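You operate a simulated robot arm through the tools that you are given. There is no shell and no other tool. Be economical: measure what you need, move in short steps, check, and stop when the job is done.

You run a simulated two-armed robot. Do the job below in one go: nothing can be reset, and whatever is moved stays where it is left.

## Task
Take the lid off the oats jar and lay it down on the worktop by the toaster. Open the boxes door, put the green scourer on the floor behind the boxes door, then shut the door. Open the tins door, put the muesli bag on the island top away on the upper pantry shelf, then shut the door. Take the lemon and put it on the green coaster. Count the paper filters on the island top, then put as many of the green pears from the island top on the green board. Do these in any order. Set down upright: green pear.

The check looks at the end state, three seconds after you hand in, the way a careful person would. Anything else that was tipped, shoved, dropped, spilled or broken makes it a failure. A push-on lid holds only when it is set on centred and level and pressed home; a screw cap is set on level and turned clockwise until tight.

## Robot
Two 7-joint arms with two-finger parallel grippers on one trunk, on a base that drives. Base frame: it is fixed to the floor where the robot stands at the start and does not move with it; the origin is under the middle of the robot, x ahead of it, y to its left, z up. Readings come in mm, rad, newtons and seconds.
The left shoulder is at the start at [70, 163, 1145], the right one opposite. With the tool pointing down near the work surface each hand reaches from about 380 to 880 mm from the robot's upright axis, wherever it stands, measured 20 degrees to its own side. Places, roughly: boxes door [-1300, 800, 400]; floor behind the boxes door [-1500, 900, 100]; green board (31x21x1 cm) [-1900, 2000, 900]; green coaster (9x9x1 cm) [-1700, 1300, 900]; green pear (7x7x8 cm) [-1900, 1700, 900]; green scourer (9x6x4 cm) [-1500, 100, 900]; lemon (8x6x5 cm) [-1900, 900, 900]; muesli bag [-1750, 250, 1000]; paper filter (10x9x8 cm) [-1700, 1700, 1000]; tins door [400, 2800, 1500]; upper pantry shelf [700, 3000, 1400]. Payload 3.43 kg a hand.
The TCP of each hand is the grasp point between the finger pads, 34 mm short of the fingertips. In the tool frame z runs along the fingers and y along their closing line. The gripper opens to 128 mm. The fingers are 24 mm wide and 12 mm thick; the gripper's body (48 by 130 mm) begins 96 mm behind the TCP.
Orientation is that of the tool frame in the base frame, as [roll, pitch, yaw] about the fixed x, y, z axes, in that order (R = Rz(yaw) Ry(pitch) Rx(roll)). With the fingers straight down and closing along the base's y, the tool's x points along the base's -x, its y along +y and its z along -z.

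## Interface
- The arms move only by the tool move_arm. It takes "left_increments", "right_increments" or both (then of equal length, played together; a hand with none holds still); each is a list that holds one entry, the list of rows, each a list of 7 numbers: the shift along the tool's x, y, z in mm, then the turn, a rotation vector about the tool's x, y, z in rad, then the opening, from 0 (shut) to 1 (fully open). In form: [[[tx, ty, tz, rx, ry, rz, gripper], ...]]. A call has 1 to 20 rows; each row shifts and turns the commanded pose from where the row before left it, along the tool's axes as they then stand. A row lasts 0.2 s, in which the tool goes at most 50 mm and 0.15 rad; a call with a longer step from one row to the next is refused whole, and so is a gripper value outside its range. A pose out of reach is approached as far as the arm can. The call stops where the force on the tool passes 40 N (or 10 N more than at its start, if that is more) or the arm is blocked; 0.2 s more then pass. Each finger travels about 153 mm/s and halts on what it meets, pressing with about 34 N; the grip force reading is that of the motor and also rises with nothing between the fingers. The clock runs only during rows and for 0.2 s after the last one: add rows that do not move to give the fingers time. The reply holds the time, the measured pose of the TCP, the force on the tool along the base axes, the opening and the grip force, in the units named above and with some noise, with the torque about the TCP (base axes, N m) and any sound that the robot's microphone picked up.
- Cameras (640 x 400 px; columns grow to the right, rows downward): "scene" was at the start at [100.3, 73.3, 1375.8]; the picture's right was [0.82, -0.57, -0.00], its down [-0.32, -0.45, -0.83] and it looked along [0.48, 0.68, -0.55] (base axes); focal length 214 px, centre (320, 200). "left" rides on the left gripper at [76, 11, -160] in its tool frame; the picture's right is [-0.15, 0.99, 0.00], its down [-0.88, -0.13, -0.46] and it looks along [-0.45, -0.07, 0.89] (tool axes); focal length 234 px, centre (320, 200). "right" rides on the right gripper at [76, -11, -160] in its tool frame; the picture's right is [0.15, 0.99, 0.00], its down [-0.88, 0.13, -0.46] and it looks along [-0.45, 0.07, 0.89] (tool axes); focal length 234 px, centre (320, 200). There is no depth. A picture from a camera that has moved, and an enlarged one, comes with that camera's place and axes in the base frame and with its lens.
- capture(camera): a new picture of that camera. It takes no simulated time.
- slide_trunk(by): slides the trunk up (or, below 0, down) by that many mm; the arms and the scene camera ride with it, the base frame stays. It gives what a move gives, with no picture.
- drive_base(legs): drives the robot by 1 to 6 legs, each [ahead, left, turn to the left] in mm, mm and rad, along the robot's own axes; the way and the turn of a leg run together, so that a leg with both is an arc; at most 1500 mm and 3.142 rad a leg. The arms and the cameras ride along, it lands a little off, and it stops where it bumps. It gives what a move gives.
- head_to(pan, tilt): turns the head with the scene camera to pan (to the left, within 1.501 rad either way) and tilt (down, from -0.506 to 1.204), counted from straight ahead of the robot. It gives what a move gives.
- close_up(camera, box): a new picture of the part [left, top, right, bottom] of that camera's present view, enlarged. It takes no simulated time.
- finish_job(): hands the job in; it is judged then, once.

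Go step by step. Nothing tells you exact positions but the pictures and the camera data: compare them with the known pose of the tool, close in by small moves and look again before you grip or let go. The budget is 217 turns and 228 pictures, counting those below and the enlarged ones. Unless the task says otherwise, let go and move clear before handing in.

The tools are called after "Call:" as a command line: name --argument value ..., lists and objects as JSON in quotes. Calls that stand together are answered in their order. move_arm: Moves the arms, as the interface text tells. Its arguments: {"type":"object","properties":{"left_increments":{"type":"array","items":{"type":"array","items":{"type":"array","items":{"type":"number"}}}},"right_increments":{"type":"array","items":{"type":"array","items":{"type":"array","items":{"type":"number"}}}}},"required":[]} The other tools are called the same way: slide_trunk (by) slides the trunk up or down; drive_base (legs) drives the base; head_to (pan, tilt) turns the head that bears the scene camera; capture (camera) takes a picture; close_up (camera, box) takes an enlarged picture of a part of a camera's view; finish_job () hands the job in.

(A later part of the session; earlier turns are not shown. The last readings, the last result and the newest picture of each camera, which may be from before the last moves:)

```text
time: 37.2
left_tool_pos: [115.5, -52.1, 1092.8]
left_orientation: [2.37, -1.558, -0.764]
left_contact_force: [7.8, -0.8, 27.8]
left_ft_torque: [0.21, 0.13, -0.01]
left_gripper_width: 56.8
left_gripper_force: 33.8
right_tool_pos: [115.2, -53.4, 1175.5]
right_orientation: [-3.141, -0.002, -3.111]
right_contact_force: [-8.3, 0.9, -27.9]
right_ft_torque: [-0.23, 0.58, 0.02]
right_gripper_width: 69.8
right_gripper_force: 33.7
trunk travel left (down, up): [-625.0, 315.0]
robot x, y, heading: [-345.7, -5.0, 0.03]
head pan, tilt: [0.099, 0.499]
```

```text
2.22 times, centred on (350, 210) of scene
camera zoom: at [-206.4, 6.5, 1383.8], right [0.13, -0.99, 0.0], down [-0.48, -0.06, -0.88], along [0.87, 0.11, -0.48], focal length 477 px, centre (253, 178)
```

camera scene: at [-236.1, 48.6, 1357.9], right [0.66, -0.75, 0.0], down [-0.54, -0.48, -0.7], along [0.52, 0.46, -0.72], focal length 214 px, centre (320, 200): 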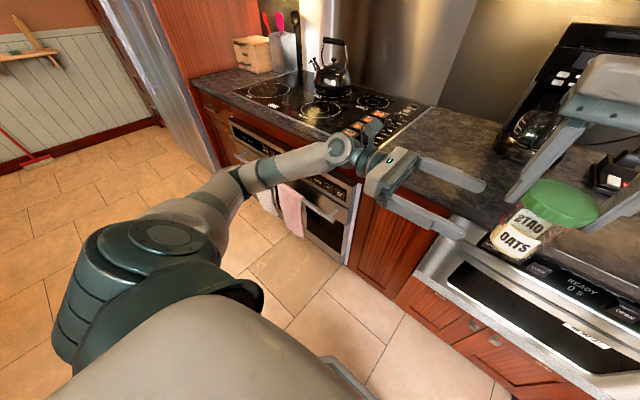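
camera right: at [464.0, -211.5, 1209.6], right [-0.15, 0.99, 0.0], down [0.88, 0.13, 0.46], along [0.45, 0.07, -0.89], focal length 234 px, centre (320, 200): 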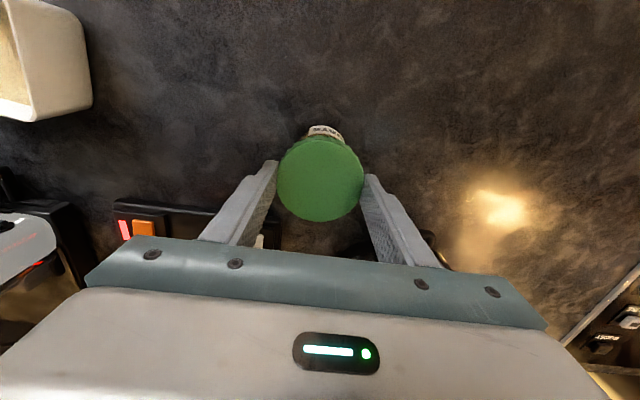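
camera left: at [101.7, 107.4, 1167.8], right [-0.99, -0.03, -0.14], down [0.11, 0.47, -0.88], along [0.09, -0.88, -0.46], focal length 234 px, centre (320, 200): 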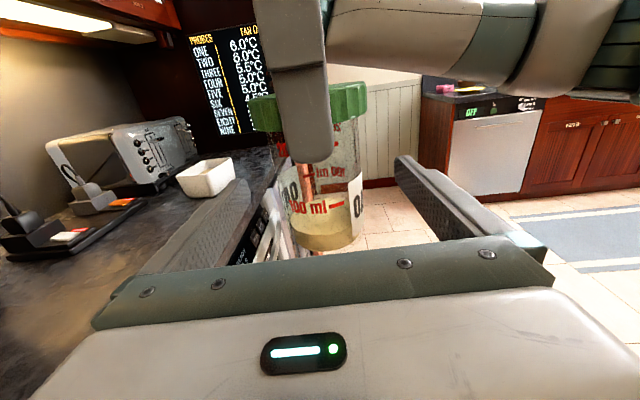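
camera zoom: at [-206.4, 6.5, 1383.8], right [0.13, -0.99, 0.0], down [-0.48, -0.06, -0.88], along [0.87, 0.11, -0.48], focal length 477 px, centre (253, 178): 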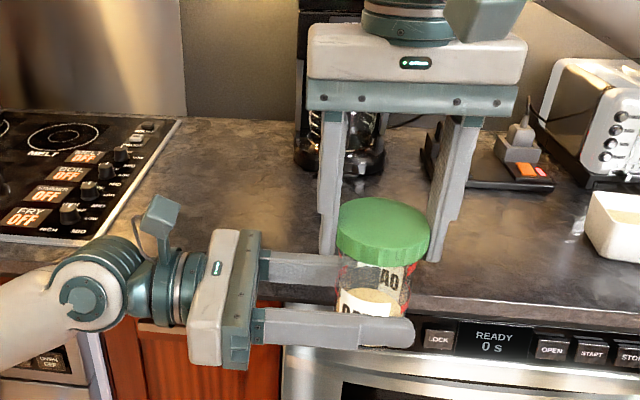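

The jar slides in the grip rather than releasing; the rim is ribbed, so perhaps it screws. I relieve the pull and try a counter-clockwise twist.

Call:
move_arm --right_increments '[[[0, 0, 4, 0, 0, 0, 0], [0, 0, 4, 0, 0, 0, 0], [0, 0, 0, 0, 0, -0.1, 0], [0, 0, 0, 0, 0, -0.1, 0], [0, 0, 0, 0, 0, -0.1, 0], [0, 0, 0, 0, 0, -0.1, 0]]]' --left_increments '[[[0, 0, 0, 0, 0, 0, 0], [0, 0, 0, 0, 0, 0, 0], [0, 0, 0, 0, 0, 0, 0], [0, 0, 0, 0, 0, 0, 0], [0, 0, 0, 0, 0, 0, 0], [0, 0, 0, 0, 0, 0, 0]]]'

Call:
close_up --camera "scene" --box '[220, 120, 480, 300]'

Call:
capture --camera "left"

```text
time: 38.6
left_tool_pos: [114.1, -50.6, 1089.6]
left_orientation: [2.518, -1.554, -0.915]
left_contact_force: [10.7, -0.4, -28.4]
left_ft_torque: [0.04, 0.67, 0.05]
left_gripper_width: 57.0
left_gripper_force: 34.5
right_tool_pos: [115.5, -54.4, 1168.8]
right_orientation: [3.14, 0.001, -2.712]
right_contact_force: [-11.0, 1.0, 27.0]
right_ft_torque: [0.04, 0.18, 0.0]
right_gripper_width: 69.3
right_gripper_force: 34.4
trunk travel left (down, up): [-625.0, 315.0]
robot x, y, heading: [-343.8, -5.1, 0.029]
head pan, tilt: [0.099, 0.499]
```

```text
2.22 times, centred on (350, 210) of scene
camera zoom: at [-206.3, 6.5, 1383.8], right [0.13, -0.99, 0.0], down [-0.48, -0.06, -0.88], along [0.87, 0.11, -0.48], focal length 477 px, centre (253, 178)
```

zoom: 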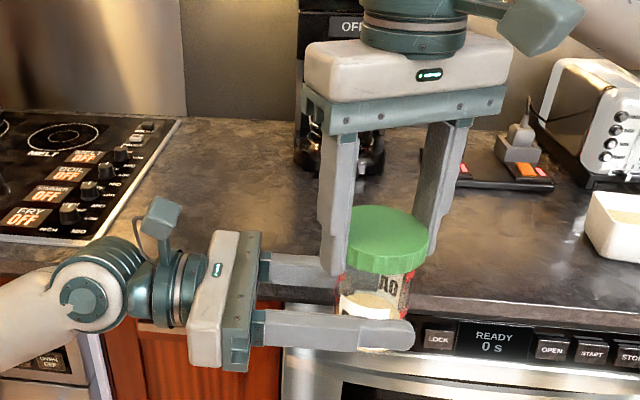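

```text
193 pictures are left
camera left: at [99.7, 106.9, 1167.1], right [-0.99, -0.03, -0.14], down [0.11, 0.47, -0.88], along [0.09, -0.88, -0.46], focal length 234 px, centre (320, 200)
```

left: 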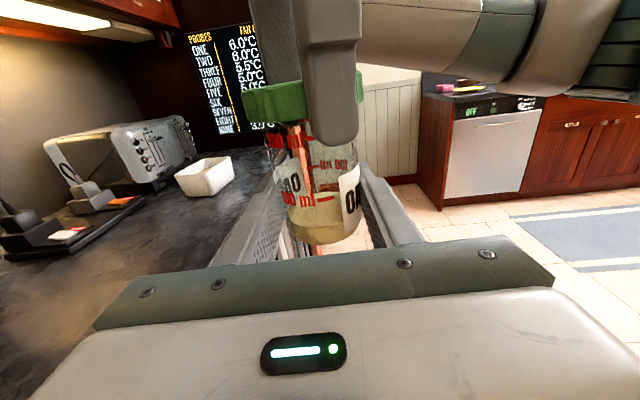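

The lid turned 0.4 rad with little torque. I relieve the press and keep turning counter-clockwise.

Call:
move_arm --right_increments '[[[0, 0, -2, 0, 0, 0, 0], [0, 0, -2, 0, 0, 0, 0], [0, 0, 0, 0, 0, -0.12, 0], [0, 0, 0, 0, 0, -0.12, 0], [0, 0, 0, 0, 0, -0.12, 0], [0, 0, 0, 0, 0, -0.12, 0], [0, 0, 0, 0, 0, -0.12, 0], [0, 0, 0, 0, 0, -0.12, 0], [0, 0, 0, 0, 0, -0.12, 0], [0, 0, 0, 0, 0, 0, 0]]]'

Call:
close_up --camera "scene" --box '[220, 120, 480, 300]'

Call:
capture --camera "left"

```text
time: 40.8
left_tool_pos: [114.4, -50.8, 1091.4]
left_orientation: [2.484, -1.558, -0.882]
left_contact_force: [4.6, -8.1, 6.9]
left_ft_torque: [0.16, -0.1, 0.05]
left_gripper_width: 57.1
left_gripper_force: 33.8
right_tool_pos: [116.6, -55.0, 1171.8]
right_orientation: [3.14, 0.001, -1.872]
right_contact_force: [-4.7, 9.0, -7.2]
right_ft_torque: [0.52, 0.53, 0.02]
right_gripper_width: 69.4
right_gripper_force: 34.2
trunk travel left (down, up): [-625.0, 315.0]
robot x, y, heading: [-344.0, -8.8, 0.03]
head pan, tilt: [0.099, 0.499]
```

```text
2.22 times, centred on (350, 210) of scene
camera zoom: at [-206.3, 6.5, 1383.8], right [0.13, -0.99, 0.0], down [-0.48, -0.06, -0.88], along [0.87, 0.11, -0.48], focal length 477 px, centre (253, 178)
```

zoom: 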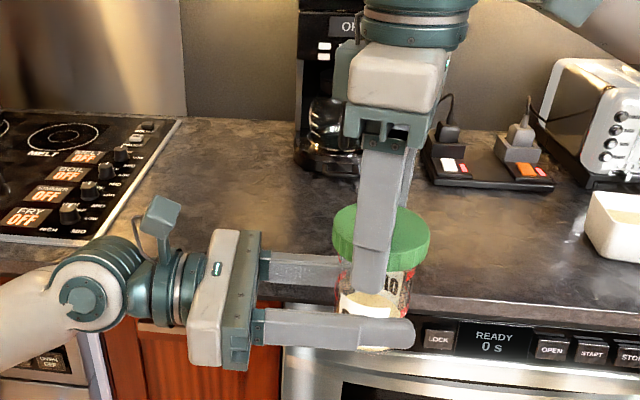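

```text
191 pictures are left
camera left: at [99.3, 107.2, 1168.4], right [-0.99, -0.03, -0.14], down [0.11, 0.47, -0.88], along [0.09, -0.88, -0.46], focal length 234 px, centre (320, 200)
```

left: 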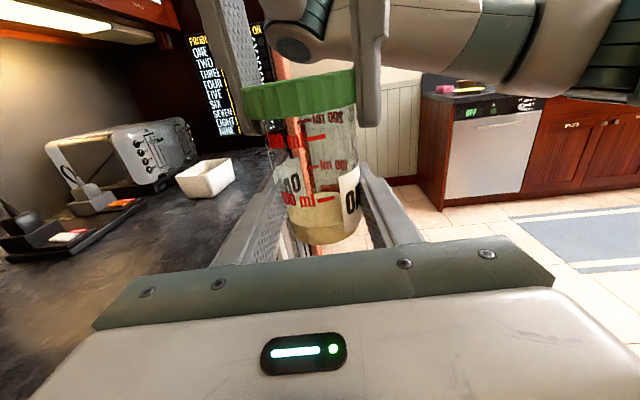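

Jar holds still while the lid turned ~1.25 rad. I try pulling again.

Call:
move_arm --right_increments '[[[0, 0, -2, 0, 0, 0, 0], [0, 0, -2, 0, 0, 0, 0], [0, 0, -2, 0, 0, 0, 0], [0, 0, 0, 0, 0, 0, 0]]]'

Call:
capture --camera "left"

```text
time: 41.8
left_tool_pos: [115.6, -50.7, 1092.6]
left_orientation: [2.478, -1.559, -0.872]
left_contact_force: [-0.4, 0.4, 27.2]
left_ft_torque: [-0.06, 0.15, -0.04]
left_gripper_width: 57.1
left_gripper_force: 34.1
right_tool_pos: [115.3, -54.8, 1177.5]
right_orientation: [3.141, 0.0, -1.874]
right_contact_force: [0.7, -0.6, -29.2]
right_ft_torque: [-0.16, -0.19, 0.0]
right_gripper_width: 68.9
right_gripper_force: 34.2
trunk travel left (down, up): [-625.0, 315.0]
robot x, y, heading: [-345.1, -6.1, 0.024]
head pan, tilt: [0.099, 0.499]
```

```text
190 pictures are left
camera left: at [99.2, 107.5, 1168.8], right [-0.99, -0.03, -0.14], down [0.11, 0.47, -0.88], along [0.09, -0.88, -0.46], focal length 234 px, centre (320, 200)
```

left: 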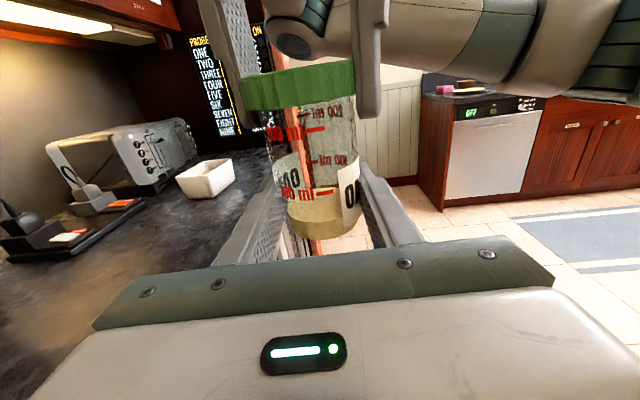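

Still held; the lid turns freely with nearly zero torque, so it acts like a screw. I relieve and continue turning.

Call:
move_arm --right_increments '[[[0, 0, 2, 0, 0, 0, 0], [0, 0, 2, 0, 0, 0, 0], [0, 0, 0, 0, 0, -0.14, 0], [0, 0, 0, 0, 0, -0.14, 0], [0, 0, 0, 0, 0, -0.14, 0], [0, 0, 0, 0, 0, -0.14, 0], [0, 0, 0, 0, 0, -0.14, 0], [0, 0, 0, 0, 0, -0.14, 0], [0, 0, 0, 0, 0, -0.14, 0], [0, 0, 0, 0, 0, -0.14, 0], [0, 0, 0, 0, 0, -0.14, 0], [0, 0, 0, 0, 0, -0.14, 0], [0, 0, 0, 0, 0, 0, 0]]]'

Call:
capture --camera "left"

Call:
capture --camera "right"

```text
time: 43.0
left_tool_pos: [106.6, -52.1, 1087.6]
left_orientation: [2.743, -1.548, -1.154]
left_contact_force: [-2.7, -2.7, -1.9]
left_ft_torque: [0.29, -0.28, 0.01]
left_gripper_width: 58.4
left_gripper_force: 34.3
right_tool_pos: [104.6, -52.3, 1172.9]
right_orientation: [-3.128, 0.0, -1.507]
right_contact_force: [3.6, 2.1, 1.2]
right_ft_torque: [-0.12, 0.04, 0.0]
right_gripper_width: 68.7
right_gripper_force: 33.7
right hand out of reach, approached as far as the arm can: row 5
trunk travel left (down, up): [-625.0, 315.0]
robot x, y, heading: [-344.2, -5.9, 0.028]
head pan, tilt: [0.099, 0.499]
stopped in row 5 (left hand): the force on the tool passed its limit (the readings are from after the stop); the commanded pose is now the measured one
```

```text
189 pictures are left
camera left: at [94.8, 105.3, 1165.6], right [-0.99, -0.02, -0.14], down [0.11, 0.48, -0.87], along [0.08, -0.88, -0.47], focal length 234 px, centre (320, 200)
```

left: 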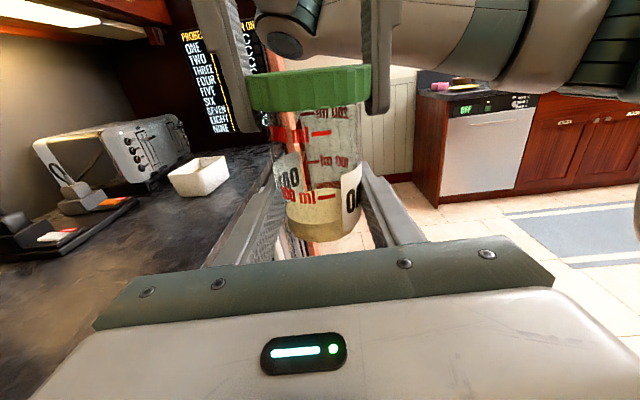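

```text
188 pictures are left
camera right: at [117.8, -127.1, 1332.7], right [-0.98, -0.21, -0.01], down [-0.2, 0.87, 0.45], along [-0.08, 0.45, -0.89], focal length 234 px, centre (320, 200)
```

right: 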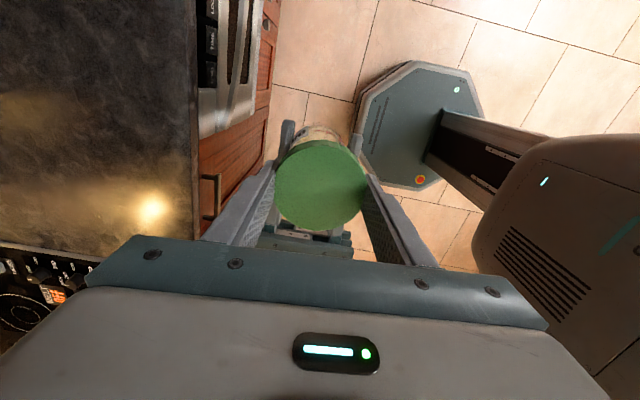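

Wrist limit reached. I open the right hand, turn it back clockwise without the lid, and regrip for another stroke.

Call:
move_arm --right_increments '[[[0, 0, 0, 0, 0, 0, 0.8], [0, 0, 0, 0, 0, 0, 0.9], [0, 0, 0, 0, 0, 0.148, 0.9], [0, 0, 0, 0, 0, 0.148, 0.9], [0, 0, 0, 0, 0, 0.148, 0.9], [0, 0, 0, 0, 0, 0.148, 0.9], [0, 0, 0, 0, 0, 0.148, 0.9], [0, 0, 0, 0, 0, 0.148, 0.9], [0, 0, 0, 0, 0, 0.148, 0.9], [0, 0, 0, 0, 0, 0.148, 0.9], [0, 0, 0, 0, 0, 0.148, 0.9], [0, 0, 0, 0, 0, 0.148, 0.9], [0, 0, 0, 0, 0, 0.148, 0.9], [0, 0, 0, 0, 0, 0.148, 0.9], [0, 0, 0, 0, 0, 0.148, 0.9], [0, 0, 0, 0, 0, 0.148, 0.9], [0, 0, 0, 0, 0, 0.148, 0.9], [0, 0, 0, 0, 0, 0, 0.9]]]'

Call:
close_up --camera "scene" --box '[220, 120, 480, 300]'

Call:
capture --camera "right"

```text
time: 46.8
left_tool_pos: [108.8, -52.7, 1087.4]
left_orientation: [2.686, -1.549, -1.095]
left_contact_force: [0.6, 0.5, -1.5]
left_ft_torque: [-0.02, -0.02, 0.0]
left_gripper_width: 56.9
left_gripper_force: 33.6
right_tool_pos: [103.9, -53.6, 1171.8]
right_orientation: [3.133, 0.011, 2.559]
right_contact_force: [-0.1, -0.6, -0.1]
right_ft_torque: [-0.02, 0.0, -0.01]
right_gripper_width: 115.5
right_gripper_force: 0.0
trunk travel left (down, up): [-625.0, 315.0]
robot x, y, heading: [-343.9, -5.2, 0.03]
head pan, tilt: [0.099, 0.499]
```

```text
2.22 times, centred on (350, 210) of scene
camera zoom: at [-206.3, 6.5, 1383.8], right [0.13, -0.99, 0.0], down [-0.48, -0.06, -0.88], along [0.87, 0.11, -0.48], focal length 477 px, centre (253, 178)
```

zoom: 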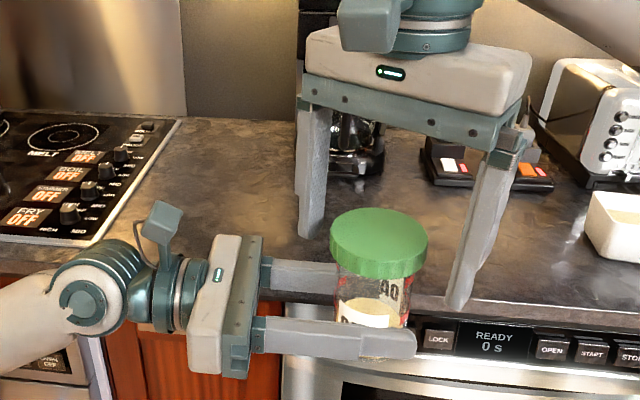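

```text
186 pictures are left
camera right: at [32.3, -20.2, 1331.2], right [0.42, 0.91, 0.01], down [0.8, -0.38, 0.47], along [0.42, -0.19, -0.88], focal length 234 px, centre (320, 200)
```

right: 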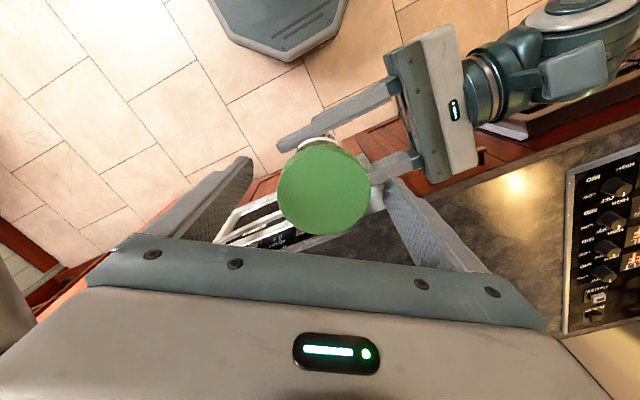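

Lid centred between the fingers. I rotate back a bit more, regrip, then unscrew with another stroke.

Call:
move_arm --right_increments '[[[0, 0, 0, 0, 0, 0.148, 0.9], [0, 0, 0, 0, 0, 0.148, 0.9], [0, 0, 0, 0, 0, 0.148, 0.9], [0, 0, 0, 0, 0, 0, 0.6], [0, 0, 0, 0, 0, 0, 0.4], [0, 0, 0, 0, 0, 0, 0.2], [0, 0, 0, 0, 0, 0, 0], [0, 0, 0, 0, 0, 0, 0]]]'

Call:
move_arm --right_increments '[[[0, 0, 0, 0, 0, -0.14, 0], [0, 0, 0, 0, 0, -0.14, 0], [0, 0, 0, 0, 0, -0.14, 0], [0, 0, 0, 0, 0, -0.14, 0], [0, 0, 0, 0, 0, -0.14, 0], [0, 0, 0, 0, 0, -0.14, 0], [0, 0, 0, 0, 0, -0.14, 0], [0, 0, 0, 0, 0, -0.14, 0], [0, 0, 0, 0, 0, -0.14, 0], [0, 0, 0, 0, 0, -0.14, 0], [0, 0, 0, 0, 0, -0.14, 0], [0, 0, 0, 0, 0, -0.14, 0], [0, 0, 0, 0, 0, -0.14, 0], [0, 0, 0, 0, 0, -0.14, 0], [0, 0, 0, 0, 0, 0, 0]]]'

Call:
close_up --camera "scene" --box '[220, 120, 480, 300]'

Call:
capture --camera "left"

```text
time: 48.6
left_tool_pos: [107.8, -53.0, 1086.6]
left_orientation: [2.706, -1.548, -1.119]
left_contact_force: [-27.5, -15.7, -2.5]
left_ft_torque: [0.8, -1.31, -0.01]
left_gripper_width: 57.4
left_gripper_force: 34.2
right_tool_pos: [104.6, -52.4, 1173.9]
right_orientation: [3.125, 0.004, 2.115]
right_contact_force: [27.9, 15.8, 2.8]
right_ft_torque: [0.62, -0.98, 0.05]
right_gripper_width: 71.5
right_gripper_force: 34.1
trunk travel left (down, up): [-625.0, 315.0]
robot x, y, heading: [-348.1, -3.3, 0.026]
head pan, tilt: [0.099, 0.499]
```

```text
time: 51.8
left_tool_pos: [108.2, -52.5, 1087.0]
left_orientation: [2.676, -1.55, -1.086]
left_contact_force: [-16.9, 22.3, -12.3]
left_ft_torque: [-0.59, -0.9, -0.02]
left_gripper_width: 58.0
left_gripper_force: 33.6
right_tool_pos: [105.6, -52.7, 1173.3]
right_orientation: [-3.13, 0.007, -2.206]
right_contact_force: [16.4, -21.1, 12.7]
right_ft_torque: [-1.2, -0.52, -0.08]
right_gripper_width: 71.4
right_gripper_force: 34.6
trunk travel left (down, up): [-625.0, 315.0]
robot x, y, heading: [-347.9, -6.1, 0.026]
head pan, tilt: [0.099, 0.499]
```

```text
2.22 times, centred on (350, 210) of scene
camera zoom: at [-206.3, 6.5, 1383.8], right [0.13, -0.99, 0.0], down [-0.48, -0.06, -0.88], along [0.87, 0.11, -0.48], focal length 477 px, centre (253, 178)
```

zoom: 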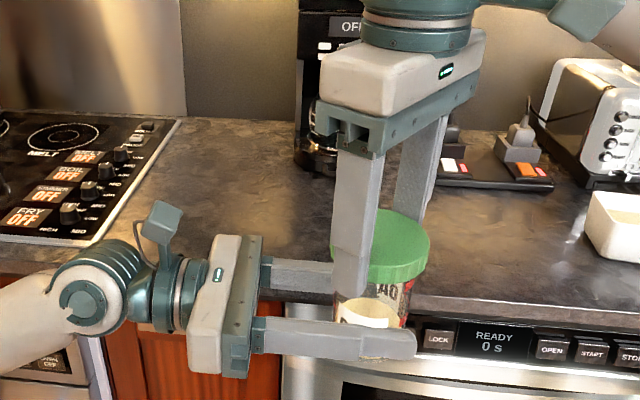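

```text
184 pictures are left
camera left: at [95.5, 105.2, 1165.7], right [-0.99, -0.02, -0.14], down [0.11, 0.47, -0.87], along [0.08, -0.88, -0.47], focal length 234 px, centre (320, 200)
```

left: 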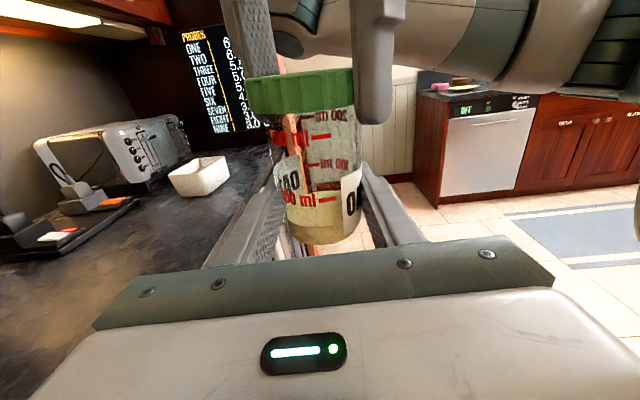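

The lid pushes upward on the hand (thread rising). I raise slightly, turn a bit further, and try lifting.

Call:
move_arm --right_increments '[[[0, 0, -1.5, 0, 0, 0, 0], [0, 0, 0, 0, 0, -0.14, 0], [0, 0, 0, 0, 0, -0.14, 0], [0, 0, 0, 0, 0, -0.14, 0], [0, 0, 0, 0, 0, -0.1, 0], [0, 0, 0, 0, 0, 0, 0]]]'

Call:
move_arm --right_increments '[[[0, 0, -2, 0, 0, 0, 0], [0, 0, -2, 0, 0, 0, 0], [0, 0, -2, 0, 0, 0, 0], [0, 0, 0, 0, 0, 0, 0]]]'

Call:
capture --camera "left"

```text
time: 53.2
left_tool_pos: [107.9, -52.0, 1088.8]
left_orientation: [2.67, -1.548, -1.082]
left_contact_force: [-16.4, 18.3, -1.9]
left_ft_torque: [-0.82, -1.14, -0.03]
left_gripper_width: 58.0
left_gripper_force: 33.2
right_tool_pos: [104.1, -52.8, 1172.0]
right_orientation: [-3.127, 0.003, -1.686]
right_contact_force: [17.5, -17.6, 0.4]
right_ft_torque: [-0.72, -0.34, -0.08]
right_gripper_width: 71.5
right_gripper_force: 34.1
trunk travel left (down, up): [-625.0, 315.0]
robot x, y, heading: [-344.9, -7.5, 0.021]
head pan, tilt: [0.099, 0.499]
```

```text
time: 54.2
left_tool_pos: [107.7, -53.7, 1088.5]
left_orientation: [2.698, -1.55, -1.107]
left_contact_force: [-12.5, 2.0, 26.5]
left_ft_torque: [0.04, -0.8, 0.05]
left_gripper_width: 58.5
left_gripper_force: 34.0
right_tool_pos: [103.2, -52.0, 1178.9]
right_orientation: [-3.131, 0.004, -1.687]
right_contact_force: [13.3, -2.7, -27.8]
right_ft_torque: [-0.2, -0.2, -0.01]
right_gripper_width: 71.7
right_gripper_force: 33.7
trunk travel left (down, up): [-625.0, 315.0]
robot x, y, heading: [-344.9, -7.9, 0.031]
head pan, tilt: [0.099, 0.499]
```

```text
183 pictures are left
camera left: at [95.4, 105.1, 1166.5], right [-0.99, -0.02, -0.14], down [0.11, 0.47, -0.87], along [0.08, -0.88, -0.47], focal length 234 px, centre (320, 200)
```

left: 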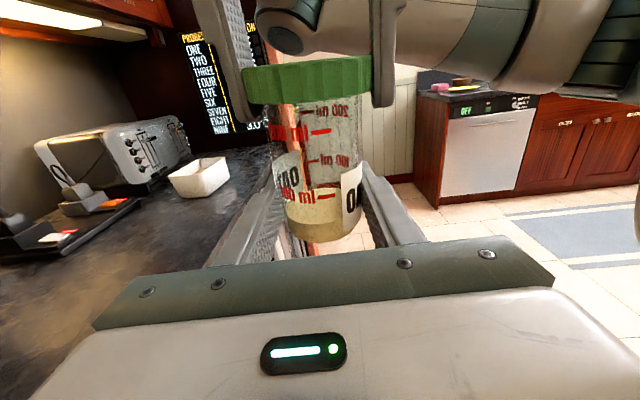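

The lid does seem to have risen relative to the "200 ml" mark. Another regrip stroke.

Call:
move_arm --right_increments '[[[0, 0, 4, 0, 0, 0, 0], [0, 0, 0, 0, 0, 0, 0.8], [0, 0, 0, 0, 0, 0, 0.9], [0, 0, 0, 0, 0, 0.148, 0.9], [0, 0, 0, 0, 0, 0.148, 0.9], [0, 0, 0, 0, 0, 0.148, 0.9], [0, 0, 0, 0, 0, 0.148, 0.9], [0, 0, 0, 0, 0, 0.148, 0.9], [0, 0, 0, 0, 0, 0.148, 0.9], [0, 0, 0, 0, 0, 0.148, 0.9], [0, 0, 0, 0, 0, 0.148, 0.9], [0, 0, 0, 0, 0, 0.148, 0.9], [0, 0, 0, 0, 0, 0.148, 0.9], [0, 0, 0, 0, 0, 0.148, 0.9], [0, 0, 0, 0, 0, 0.148, 0.9], [0, 0, 0, 0, 0, 0.148, 0.9], [0, 0, 0, 0, 0, 0.148, 0.9], [0, 0, 0, 0, 0, 0.148, 0.9], [0, 0, 0, 0, 0, 0.148, 0.9], [0, 0, 0, 0, 0, 0, 0.9]]]'

Call:
capture --camera "right"

Call:
close_up --camera "scene" --box '[320, 190, 430, 280]'

Call:
close_up --camera "left" --box '[220, 40, 400, 250]'

```text
time: 58.4
left_tool_pos: [108.8, -53.0, 1086.1]
left_orientation: [2.688, -1.548, -1.095]
left_contact_force: [-0.3, 0.5, -0.8]
left_ft_torque: [0.0, 0.01, 0.02]
left_gripper_width: 57.0
left_gripper_force: 33.9
right_tool_pos: [103.9, -51.9, 1176.1]
right_orientation: [3.131, 0.006, 2.224]
right_contact_force: [0.0, 0.8, 0.1]
right_ft_torque: [0.0, -0.04, 0.04]
right_gripper_width: 115.3
right_gripper_force: 0.1
trunk travel left (down, up): [-625.0, 315.0]
robot x, y, heading: [-347.6, -6.0, 0.026]
head pan, tilt: [0.099, 0.499]
```

```text
182 pictures are left
camera right: at [46.6, 1.0, 1335.0], right [0.7, 0.72, 0.01], down [0.63, -0.62, 0.46], along [0.34, -0.32, -0.89], focal length 234 px, centre (320, 200)
```

right: 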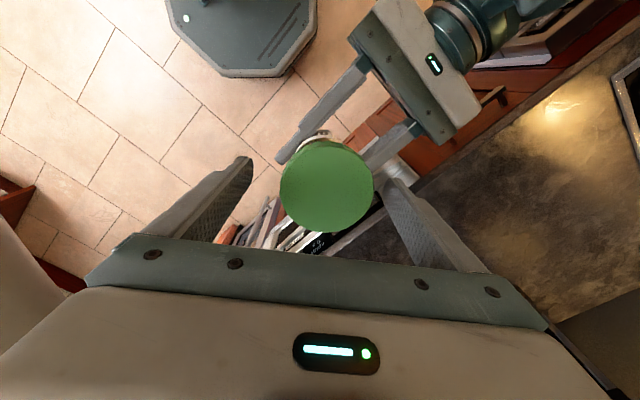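

```text
4.44 times, centred on (375, 235) of scene
camera zoom: at [-206.3, 6.5, 1383.8], right [0.13, -0.99, 0.0], down [-0.48, -0.06, -0.88], along [0.87, 0.11, -0.48], focal length 953 px, centre (76, 44)
```

zoom: 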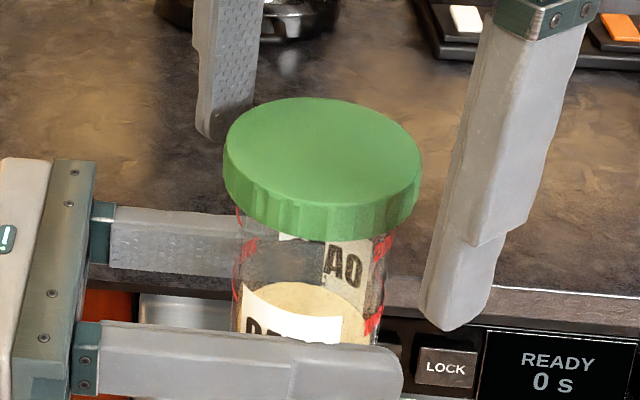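

```text
1.90 times, centred on (310, 145) of left
camera zoom: at [95.6, 105.1, 1165.6], right [-0.99, -0.02, -0.14], down [0.11, 0.48, -0.87], along [0.08, -0.88, -0.47], focal length 446 px, centre (339, 305)
```

zoom: 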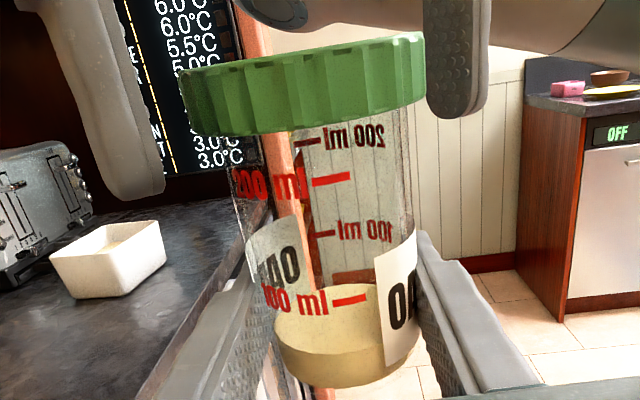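

I centre the right hand 5 mm and do another unscrewing stroke.

Call:
move_arm --right_increments '[[[0, 5, 0, 0, 0, 0, 0.9], [0, 0, 0, 0, 0, 0, 0.6], [0, 0, 0, 0, 0, 0, 0.4], [0, 0, 0, 0, 0, 0, 0.2], [0, 0, 0, 0, 0, 0, 0], [0, 0, 0, 0, 0, 0, 0]]]'

Call:
move_arm --right_increments '[[[0, 0, 0, 0, 0, -0.14, 0], [0, 0, 0, 0, 0, -0.14, 0], [0, 0, 0, 0, 0, -0.14, 0], [0, 0, 0, 0, 0, -0.14, 0], [0, 0, 0, 0, 0, -0.14, 0], [0, 0, 0, 0, 0, -0.14, 0], [0, 0, 0, 0, 0, -0.14, 0], [0, 0, 0, 0, 0, -0.14, 0], [0, 0, 0, 0, 0, -0.14, 0], [0, 0, 0, 0, 0, -0.14, 0], [0, 0, 0, 0, 0, -0.14, 0], [0, 0, 0, 0, 0, -0.14, 0], [0, 0, 0, 0, 0, -0.14, 0], [0, 0, 0, 0, 0, -0.14, 0], [0, 0, 0, 0, 0, -0.14, 0], [0, 0, 0, 0, 0, -0.14, 0], [0, 0, 0, 0, 0, 0, 0]]]'

Call:
close_up --camera "left" --box '[220, 40, 400, 250]'

```text
time: 59.8
left_tool_pos: [108.0, -53.6, 1087.1]
left_orientation: [2.7, -1.548, -1.112]
left_contact_force: [-4.4, -4.2, -1.5]
left_ft_torque: [0.5, -0.49, 0.01]
left_gripper_width: 56.9
left_gripper_force: 34.3
right_tool_pos: [107.0, -48.7, 1176.1]
right_orientation: [3.13, 0.008, 2.226]
right_contact_force: [3.8, 4.5, 0.6]
right_ft_torque: [-0.05, 0.15, 0.03]
right_gripper_width: 71.4
right_gripper_force: 34.2
trunk travel left (down, up): [-625.0, 315.0]
robot x, y, heading: [-346.2, -3.3, 0.03]
head pan, tilt: [0.099, 0.499]
```

```text
time: 63.4
left_tool_pos: [109.0, -51.9, 1088.1]
left_orientation: [2.689, -1.549, -1.098]
left_contact_force: [0.4, 0.8, -1.2]
left_ft_torque: [-0.03, -0.02, 0.0]
left_gripper_width: 56.9
left_gripper_force: 34.3
right_tool_pos: [107.4, -50.0, 1177.1]
right_orientation: [-3.127, 0.004, -1.812]
right_contact_force: [0.7, -0.7, -0.8]
right_ft_torque: [0.01, 0.0, 0.0]
right_gripper_width: 71.7
right_gripper_force: 33.8
trunk travel left (down, up): [-625.0, 315.0]
robot x, y, heading: [-342.5, -4.8, 0.028]
head pan, tilt: [0.099, 0.499]
```

```text
1.90 times, centred on (310, 145) of left
camera zoom: at [95.5, 105.1, 1165.6], right [-0.99, -0.02, -0.14], down [0.11, 0.48, -0.87], along [0.08, -0.88, -0.47], focal length 446 px, centre (339, 305)
```

zoom: 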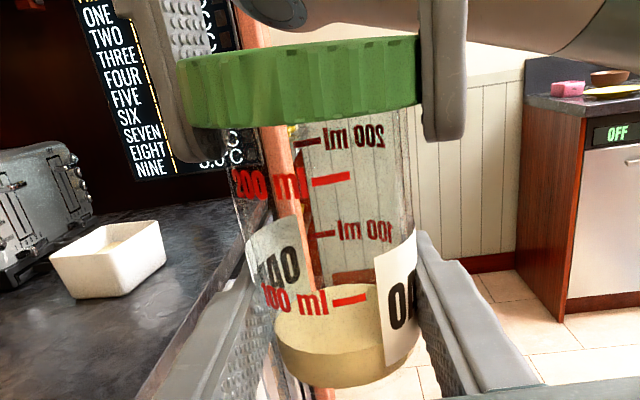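

All contact forces dropped to zero: it seems free. Lift.

Call:
move_arm --right_increments '[[[0, 0, -2, 0, 0, 0, 0], [0, 0, -3, 0, 0, 0, 0], [0, 0, -5, 0, 0, 0, 0], [0, 0, -10, 0, 0, 0, 0], [0, 0, -15, 0, 0, 0, 0], [0, 0, 0, 0, 0, 0, 0]]]'

Call:
close_up --camera "left" --box '[220, 40, 400, 250]'

```text
time: 64.8
left_tool_pos: [108.7, -53.5, 1087.3]
left_orientation: [2.673, -1.549, -1.084]
left_contact_force: [0.0, 0.0, -0.4]
left_ft_torque: [0.05, 0.01, -0.03]
left_gripper_width: 57.0
left_gripper_force: 33.8
right_tool_pos: [107.6, -50.6, 1210.5]
right_orientation: [-3.13, 0.005, -1.815]
right_contact_force: [0.1, -0.5, -0.2]
right_ft_torque: [-0.02, 0.01, -0.01]
right_gripper_width: 71.6
right_gripper_force: 34.3
trunk travel left (down, up): [-625.0, 315.0]
robot x, y, heading: [-345.6, -6.5, 0.031]
head pan, tilt: [0.099, 0.499]
```

```text
1.90 times, centred on (310, 145) of left
camera zoom: at [95.9, 105.1, 1165.4], right [-0.99, -0.02, -0.14], down [0.11, 0.48, -0.87], along [0.08, -0.88, -0.47], focal length 446 px, centre (339, 305)
```

zoom: 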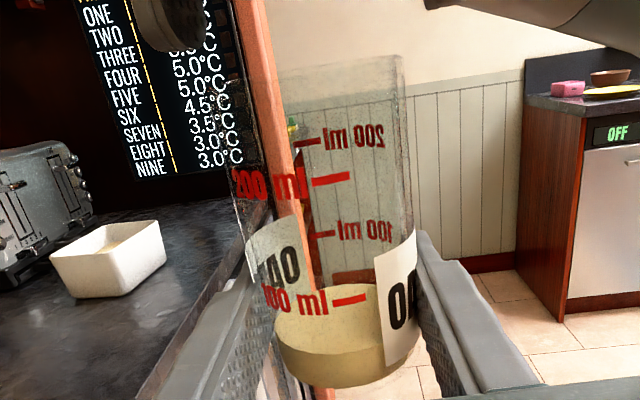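

Lid is off. I raise and re-orient the right hand, then drive closer to lay the lid by the toaster while the left hand keeps holding the jar clear.

Call:
move_arm --right_increments '[[[0, 0, -20, 0, 0, 0.13, 0], [0, 0, -20, 0, 0, 0.13, 0], [0, 0, 0, 0, 0, 0.13, 0], [0, 0, 0, 0, 0, 0.13, 0], [0, 0, 0, 0, 0, 0.13, 0], [0, 0, 0, 0, 0, 0.13, 0], [0, 0, 0, 0, 0, 0.13, 0], [0, 0, 0, 0, 0, 0.13, 0], [0, 0, 0, 0, 0, 0.13, 0], [0, 0, 0, 0, 0, 0.13, 0], [0, 0, 0, 0, 0, 0, 0]]]'

Call:
drive_base --legs '[[230, -150, -0.03]]'

Call:
head_to --pan -0.2 --tilt 0.6

Call:
capture --camera "scene"

Call:
capture --camera "right"

```text
time: 67.2
left_tool_pos: [108.8, -53.5, 1087.6]
left_orientation: [2.685, -1.548, -1.094]
left_contact_force: [0.3, -0.4, -0.3]
left_ft_torque: [0.0, 0.01, -0.02]
left_gripper_width: 56.8
left_gripper_force: 34.5
right_tool_pos: [108.0, -50.1, 1251.1]
right_orientation: [3.142, 0.014, -3.116]
right_contact_force: [-0.3, -0.2, -0.2]
right_ft_torque: [0.0, 0.03, -0.02]
right_gripper_width: 71.5
right_gripper_force: 34.3
trunk travel left (down, up): [-625.0, 315.0]
robot x, y, heading: [-344.5, -5.4, 0.033]
head pan, tilt: [0.099, 0.499]
```

```text
time: 69.1
left_tool_pos: [331.8, -214.7, 1087.6]
left_orientation: [2.685, -1.549, -1.128]
left_contact_force: [0.3, -0.3, -1.3]
left_ft_torque: [0.03, -0.02, -0.01]
left_gripper_width: 57.0
left_gripper_force: 34.4
right_tool_pos: [331.0, -211.4, 1251.7]
right_orientation: [3.139, 0.013, 3.136]
right_contact_force: [-0.3, 0.5, 0.2]
right_ft_torque: [0.04, 0.02, -0.01]
right_gripper_width: 71.5
right_gripper_force: 33.4
trunk travel left (down, up): [-625.0, 315.0]
robot x, y, heading: [-122.9, -157.3, -0.004]
head pan, tilt: [0.099, 0.499]
```

```text
time: 69.9
left_tool_pos: [332.3, -215.0, 1087.7]
left_orientation: [2.697, -1.549, -1.138]
left_contact_force: [-0.3, -0.5, -0.8]
left_ft_torque: [0.01, -0.01, -0.01]
left_gripper_width: 56.8
left_gripper_force: 34.0
right_tool_pos: [330.4, -211.9, 1251.6]
right_orientation: [3.141, 0.015, 3.135]
right_contact_force: [0.3, -0.3, -0.7]
right_ft_torque: [0.0, -0.02, 0.01]
right_gripper_width: 71.5
right_gripper_force: 34.0
trunk travel left (down, up): [-625.0, 315.0]
robot x, y, heading: [-119.6, -155.6, -0.006]
head pan, tilt: [-0.201, 0.6]
```

```text
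177 pictures are left
camera scene: at [15.0, -172.9, 1374.8], right [-0.2, -0.98, 0.0], down [-0.55, 0.11, -0.83], along [0.81, -0.17, -0.56], focal length 214 px, centre (320, 200)
```

scene: 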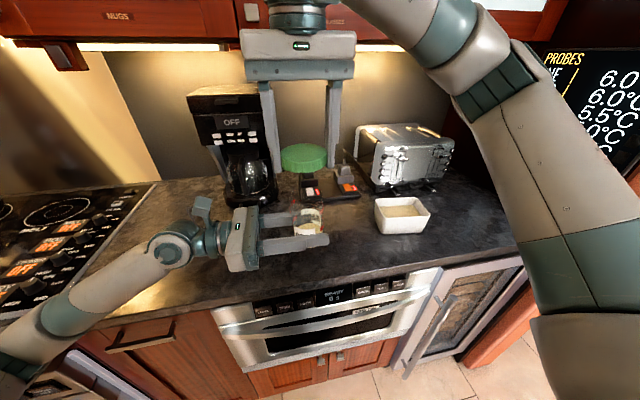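

```text
176 pictures are left
camera right: at [252.6, -222.9, 1409.8], right [-0.14, 0.99, 0.0], down [0.88, 0.12, 0.47], along [0.46, 0.06, -0.88], focal length 234 px, centre (320, 200)
```

right: 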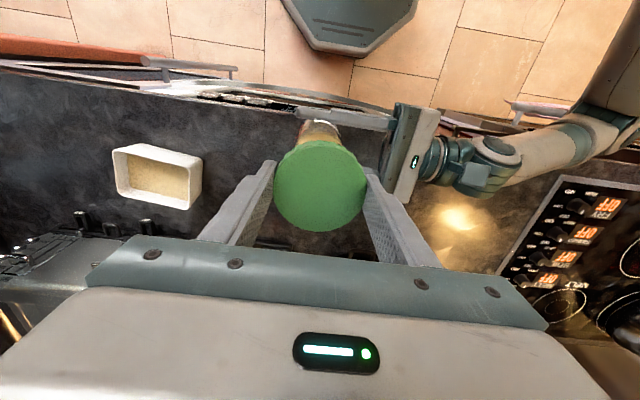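

Move the lid above the chosen spot [582, -462], then look.

Call:
move_arm --right_increments '[[[-31, -31, 0, 0, 0, 0, 0], [-31, -31, 0, 0, 0, 0, 0], [-31, -31, 0, 0, 0, 0, 0], [-31, -31, 0, 0, 0, 0, 0], [-31, -31, 0, 0, 0, 0, 0], [-31, -31, 0, 0, 0, 0, 0], [-31, -31, 0, 0, 0, 0, 0], [-31, -31, 0, 0, 0, 0, 0], [0, 0, 30, 0, 0, 0, 0], [0, 0, 30, 0, 0, 0, 0], [0, 0, 30, 0, 0, 0, 0], [0, 0, 20, 0, 0, 0, 0], [0, 0, 0, 0, 0, 0, 0]]]'

Call:
capture --camera "right"

Call:
close_up --camera "scene" --box '[280, 90, 480, 250]'

```text
time: 72.7
left_tool_pos: [332.4, -215.6, 1087.0]
left_orientation: [2.689, -1.55, -1.132]
left_contact_force: [-0.3, 1.4, -0.7]
left_ft_torque: [-0.02, 0.01, 0.02]
left_gripper_width: 56.5
left_gripper_force: 34.0
right_tool_pos: [580.1, -461.2, 1144.5]
right_orientation: [-3.14, 0.014, 3.134]
right_contact_force: [-0.2, -0.3, 0.0]
right_ft_torque: [-0.02, 0.02, 0.03]
right_gripper_width: 71.3
right_gripper_force: 34.0
trunk travel left (down, up): [-625.0, 315.0]
robot x, y, heading: [-121.1, -152.4, -0.003]
head pan, tilt: [-0.201, 0.6]
```

```text
175 pictures are left
camera right: at [502.1, -472.6, 1304.1], right [-0.14, 0.99, 0.0], down [0.88, 0.12, 0.47], along [0.46, 0.06, -0.88], focal length 234 px, centre (320, 200)
```

right: 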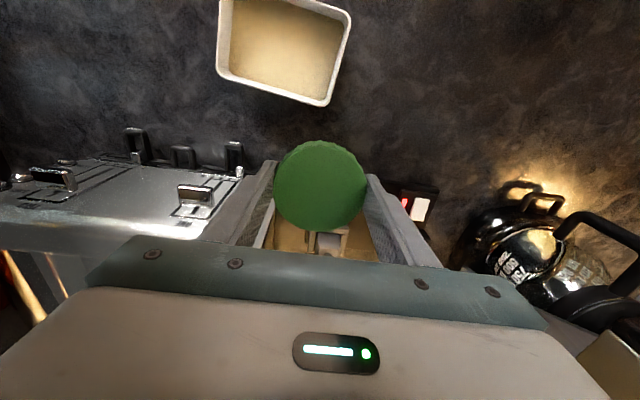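

```text
2.50 times, centred on (380, 170) of scene
camera zoom: at [15.1, -172.8, 1374.7], right [-0.2, -0.98, 0.0], down [-0.55, 0.11, -0.83], along [0.81, -0.17, -0.56], focal length 536 px, centre (170, 275)
```

zoom: 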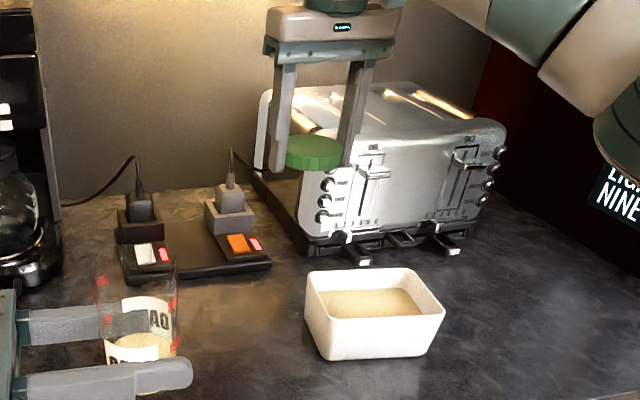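

I shift 18 mm left to clear the tub and lower toward the surface.

Call:
move_arm --right_increments '[[[-2, 9, 0, 0, 0, 0, 0], [-2, 9, 0, 0, 0, 0, 0], [0, 0, 35, 0, 0, 0, 0], [0, 0, 35, 0, 0, 0, 0], [0, 0, 35, 0, 0, 0, 0], [0, 0, 35, 0, 0, 0, 0], [0, 0, 25, 0, 0, 0, 0], [0, 0, 0, 0, 0, 0, 0]]]'

Call:
capture --camera "right"

Call:
close_up --camera "scene" --box '[280, 90, 480, 250]'

```text
time: 74.5
left_tool_pos: [332.5, -215.9, 1089.2]
left_orientation: [2.695, -1.547, -1.137]
left_contact_force: [0.0, -0.9, -0.5]
left_ft_torque: [-0.01, 0.03, 0.02]
left_gripper_width: 56.7
left_gripper_force: 33.9
right_tool_pos: [583.5, -443.1, 978.1]
right_orientation: [3.141, 0.014, 3.136]
right_contact_force: [0.9, 0.1, -0.6]
right_ft_torque: [-0.03, 0.02, -0.03]
right_gripper_width: 71.7
right_gripper_force: 33.5
trunk travel left (down, up): [-625.0, 315.0]
robot x, y, heading: [-123.1, -154.9, -0.006]
head pan, tilt: [-0.201, 0.6]
```

```text
173 pictures are left
camera right: at [506.1, -454.0, 1136.4], right [-0.14, 0.99, 0.0], down [0.87, 0.12, 0.47], along [0.46, 0.06, -0.88], focal length 234 px, centre (320, 200)
```

right: 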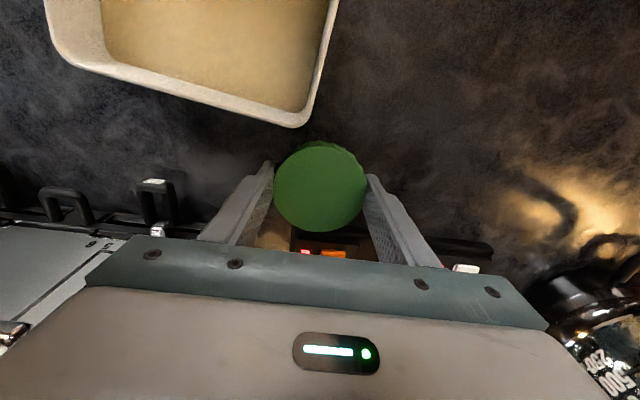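

```text
2.50 times, centred on (380, 170) of scene
camera zoom: at [15.1, -173.2, 1374.7], right [-0.2, -0.98, 0.0], down [-0.55, 0.11, -0.82], along [0.81, -0.17, -0.57], focal length 536 px, centre (170, 275)
```

zoom: 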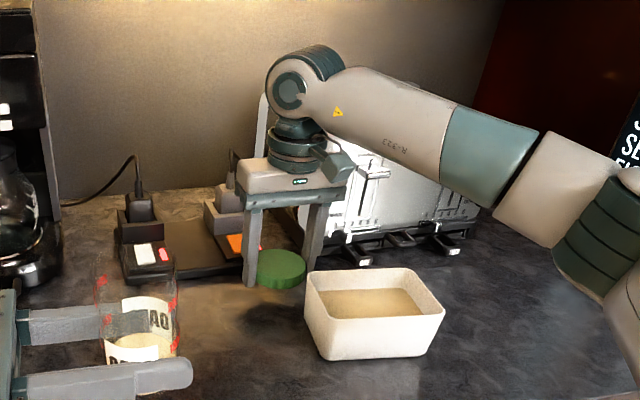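

Clear all around. Lower slowly to touch.

Call:
move_arm --right_increments '[[[0, 0, 8, 0, 0, 0, 0], [0, 0, 4, 0, 0, 0, 0], [0, 0, 3, 0, 0, 0, 0], [0, 0, 2, 0, 0, 0, 0], [0, 0, 0, 0, 0, 0, 0]]]'

Call:
close_up --camera "scene" --box '[340, 140, 420, 200]'

```text
time: 75.7
left_tool_pos: [332.0, -215.7, 1088.0]
left_orientation: [2.691, -1.547, -1.131]
left_contact_force: [-0.8, -0.9, -1.5]
left_ft_torque: [0.0, 0.0, 0.02]
left_gripper_width: 56.8
left_gripper_force: 33.6
right_tool_pos: [585.3, -444.3, 961.4]
right_orientation: [3.139, 0.013, 3.136]
right_contact_force: [0.6, 0.7, 0.0]
right_ft_torque: [-0.01, -0.01, 0.0]
right_gripper_width: 71.3
right_gripper_force: 33.9
trunk travel left (down, up): [-625.0, 315.0]
robot x, y, heading: [-123.8, -157.0, -0.009]
head pan, tilt: [-0.201, 0.6]
```

```text
6.67 times, centred on (380, 170) of scene
camera zoom: at [15.3, -173.2, 1374.7], right [-0.2, -0.98, 0.0], down [-0.55, 0.11, -0.82], along [0.81, -0.17, -0.57], focal length 1430 px, centre (-80, 400)
```

zoom: 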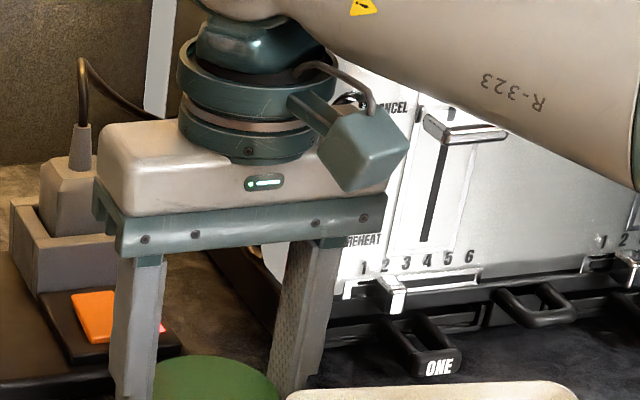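

Call:
move_arm --right_increments '[[[0, 0, 2, 0, 0, 0, 0], [0, 0, 2, 0, 0, 0, 0], [0, 0, 0, 0, 0, 0, 0]]]'

Call:
close_up --camera "scene" --box '[340, 160, 420, 210]'

```text
time: 76.5
left_tool_pos: [333.0, -215.2, 1087.3]
left_orientation: [2.689, -1.548, -1.132]
left_contact_force: [-1.0, 0.2, -1.1]
left_ft_torque: [-0.01, 0.0, -0.02]
left_gripper_width: 57.0
left_gripper_force: 33.7
right_tool_pos: [586.6, -445.1, 958.0]
right_orientation: [3.141, 0.015, 3.136]
right_contact_force: [0.1, -0.2, 0.0]
right_ft_torque: [-0.01, 0.0, 0.0]
right_gripper_width: 71.8
right_gripper_force: 33.5
trunk travel left (down, up): [-625.0, 315.0]
robot x, y, heading: [-120.4, -155.8, -0.004]
head pan, tilt: [-0.201, 0.6]
```

```text
8.00 times, centred on (380, 185) of scene
camera zoom: at [15.3, -173.2, 1374.7], right [-0.2, -0.98, 0.0], down [-0.55, 0.11, -0.82], along [0.81, -0.17, -0.57], focal length 1716 px, centre (-160, 320)
```

zoom: 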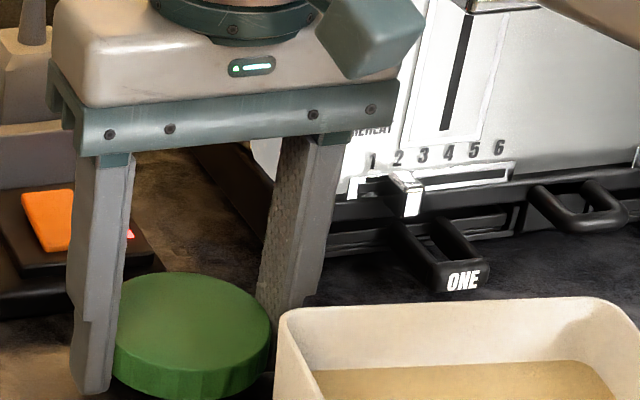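

Call:
move_arm --right_increments '[[[0, 0, 1, 0, 0, 0, 0], [0, 0, 1, 0, 0, 0, 0], [0, 0, 1, 0, 0, 0, 0], [0, 0, 0, 0, 0, 0, 0]]]'

```text
time: 77.5
left_tool_pos: [331.6, -215.2, 1086.4]
left_orientation: [2.69, -1.547, -1.131]
left_contact_force: [-0.5, -0.4, -1.7]
left_ft_torque: [0.02, 0.01, 0.0]
left_gripper_width: 57.0
left_gripper_force: 33.9
right_tool_pos: [585.3, -444.2, 956.4]
right_orientation: [-3.141, 0.014, 3.134]
right_contact_force: [0.0, 0.7, 0.1]
right_ft_torque: [-0.03, 0.03, 0.0]
right_gripper_width: 71.4
right_gripper_force: 33.6
trunk travel left (down, up): [-625.0, 315.0]
robot x, y, heading: [-124.8, -155.4, -0.003]
head pan, tilt: [-0.201, 0.6]
```

Call:
move_arm --right_increments '[[[0, 0, 1, 0, 0, 0, 0], [0, 0, 1, 0, 0, 0, 0], [0, 0, 1, 0, 0, 0, 0], [0, 0, 0, 0, 0, 0, 0]]]'

Call:
close_up --camera "scene" --box '[340, 160, 420, 210]'

```text
time: 78.5
left_tool_pos: [332.1, -215.2, 1088.0]
left_orientation: [2.718, -1.55, -1.161]
left_contact_force: [0.1, -0.2, -1.4]
left_ft_torque: [-0.04, -0.02, 0.0]
left_gripper_width: 57.0
left_gripper_force: 33.5
right_tool_pos: [585.4, -442.9, 954.3]
right_orientation: [-3.141, 0.015, 3.135]
right_contact_force: [1.9, -1.5, 10.1]
right_ft_torque: [-0.47, 0.05, 0.11]
right_gripper_width: 71.6
right_gripper_force: 33.8
trunk travel left (down, up): [-625.0, 315.0]
robot x, y, heading: [-122.8, -158.8, -0.003]
head pan, tilt: [-0.201, 0.6]
```

```text
8.00 times, centred on (380, 185) of scene
camera zoom: at [14.3, -172.9, 1375.0], right [-0.2, -0.98, 0.0], down [-0.55, 0.11, -0.83], along [0.81, -0.17, -0.56], focal length 1716 px, centre (-160, 320)
```

zoom: 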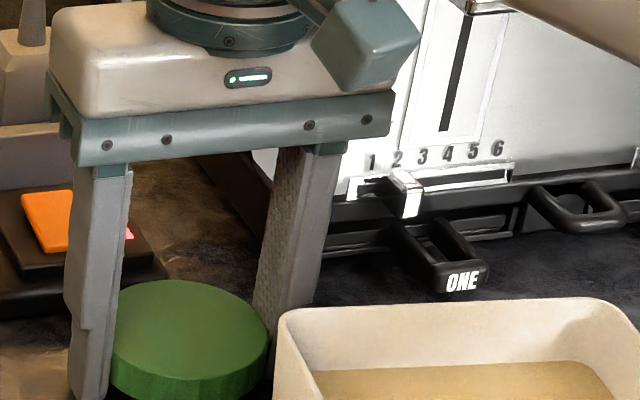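

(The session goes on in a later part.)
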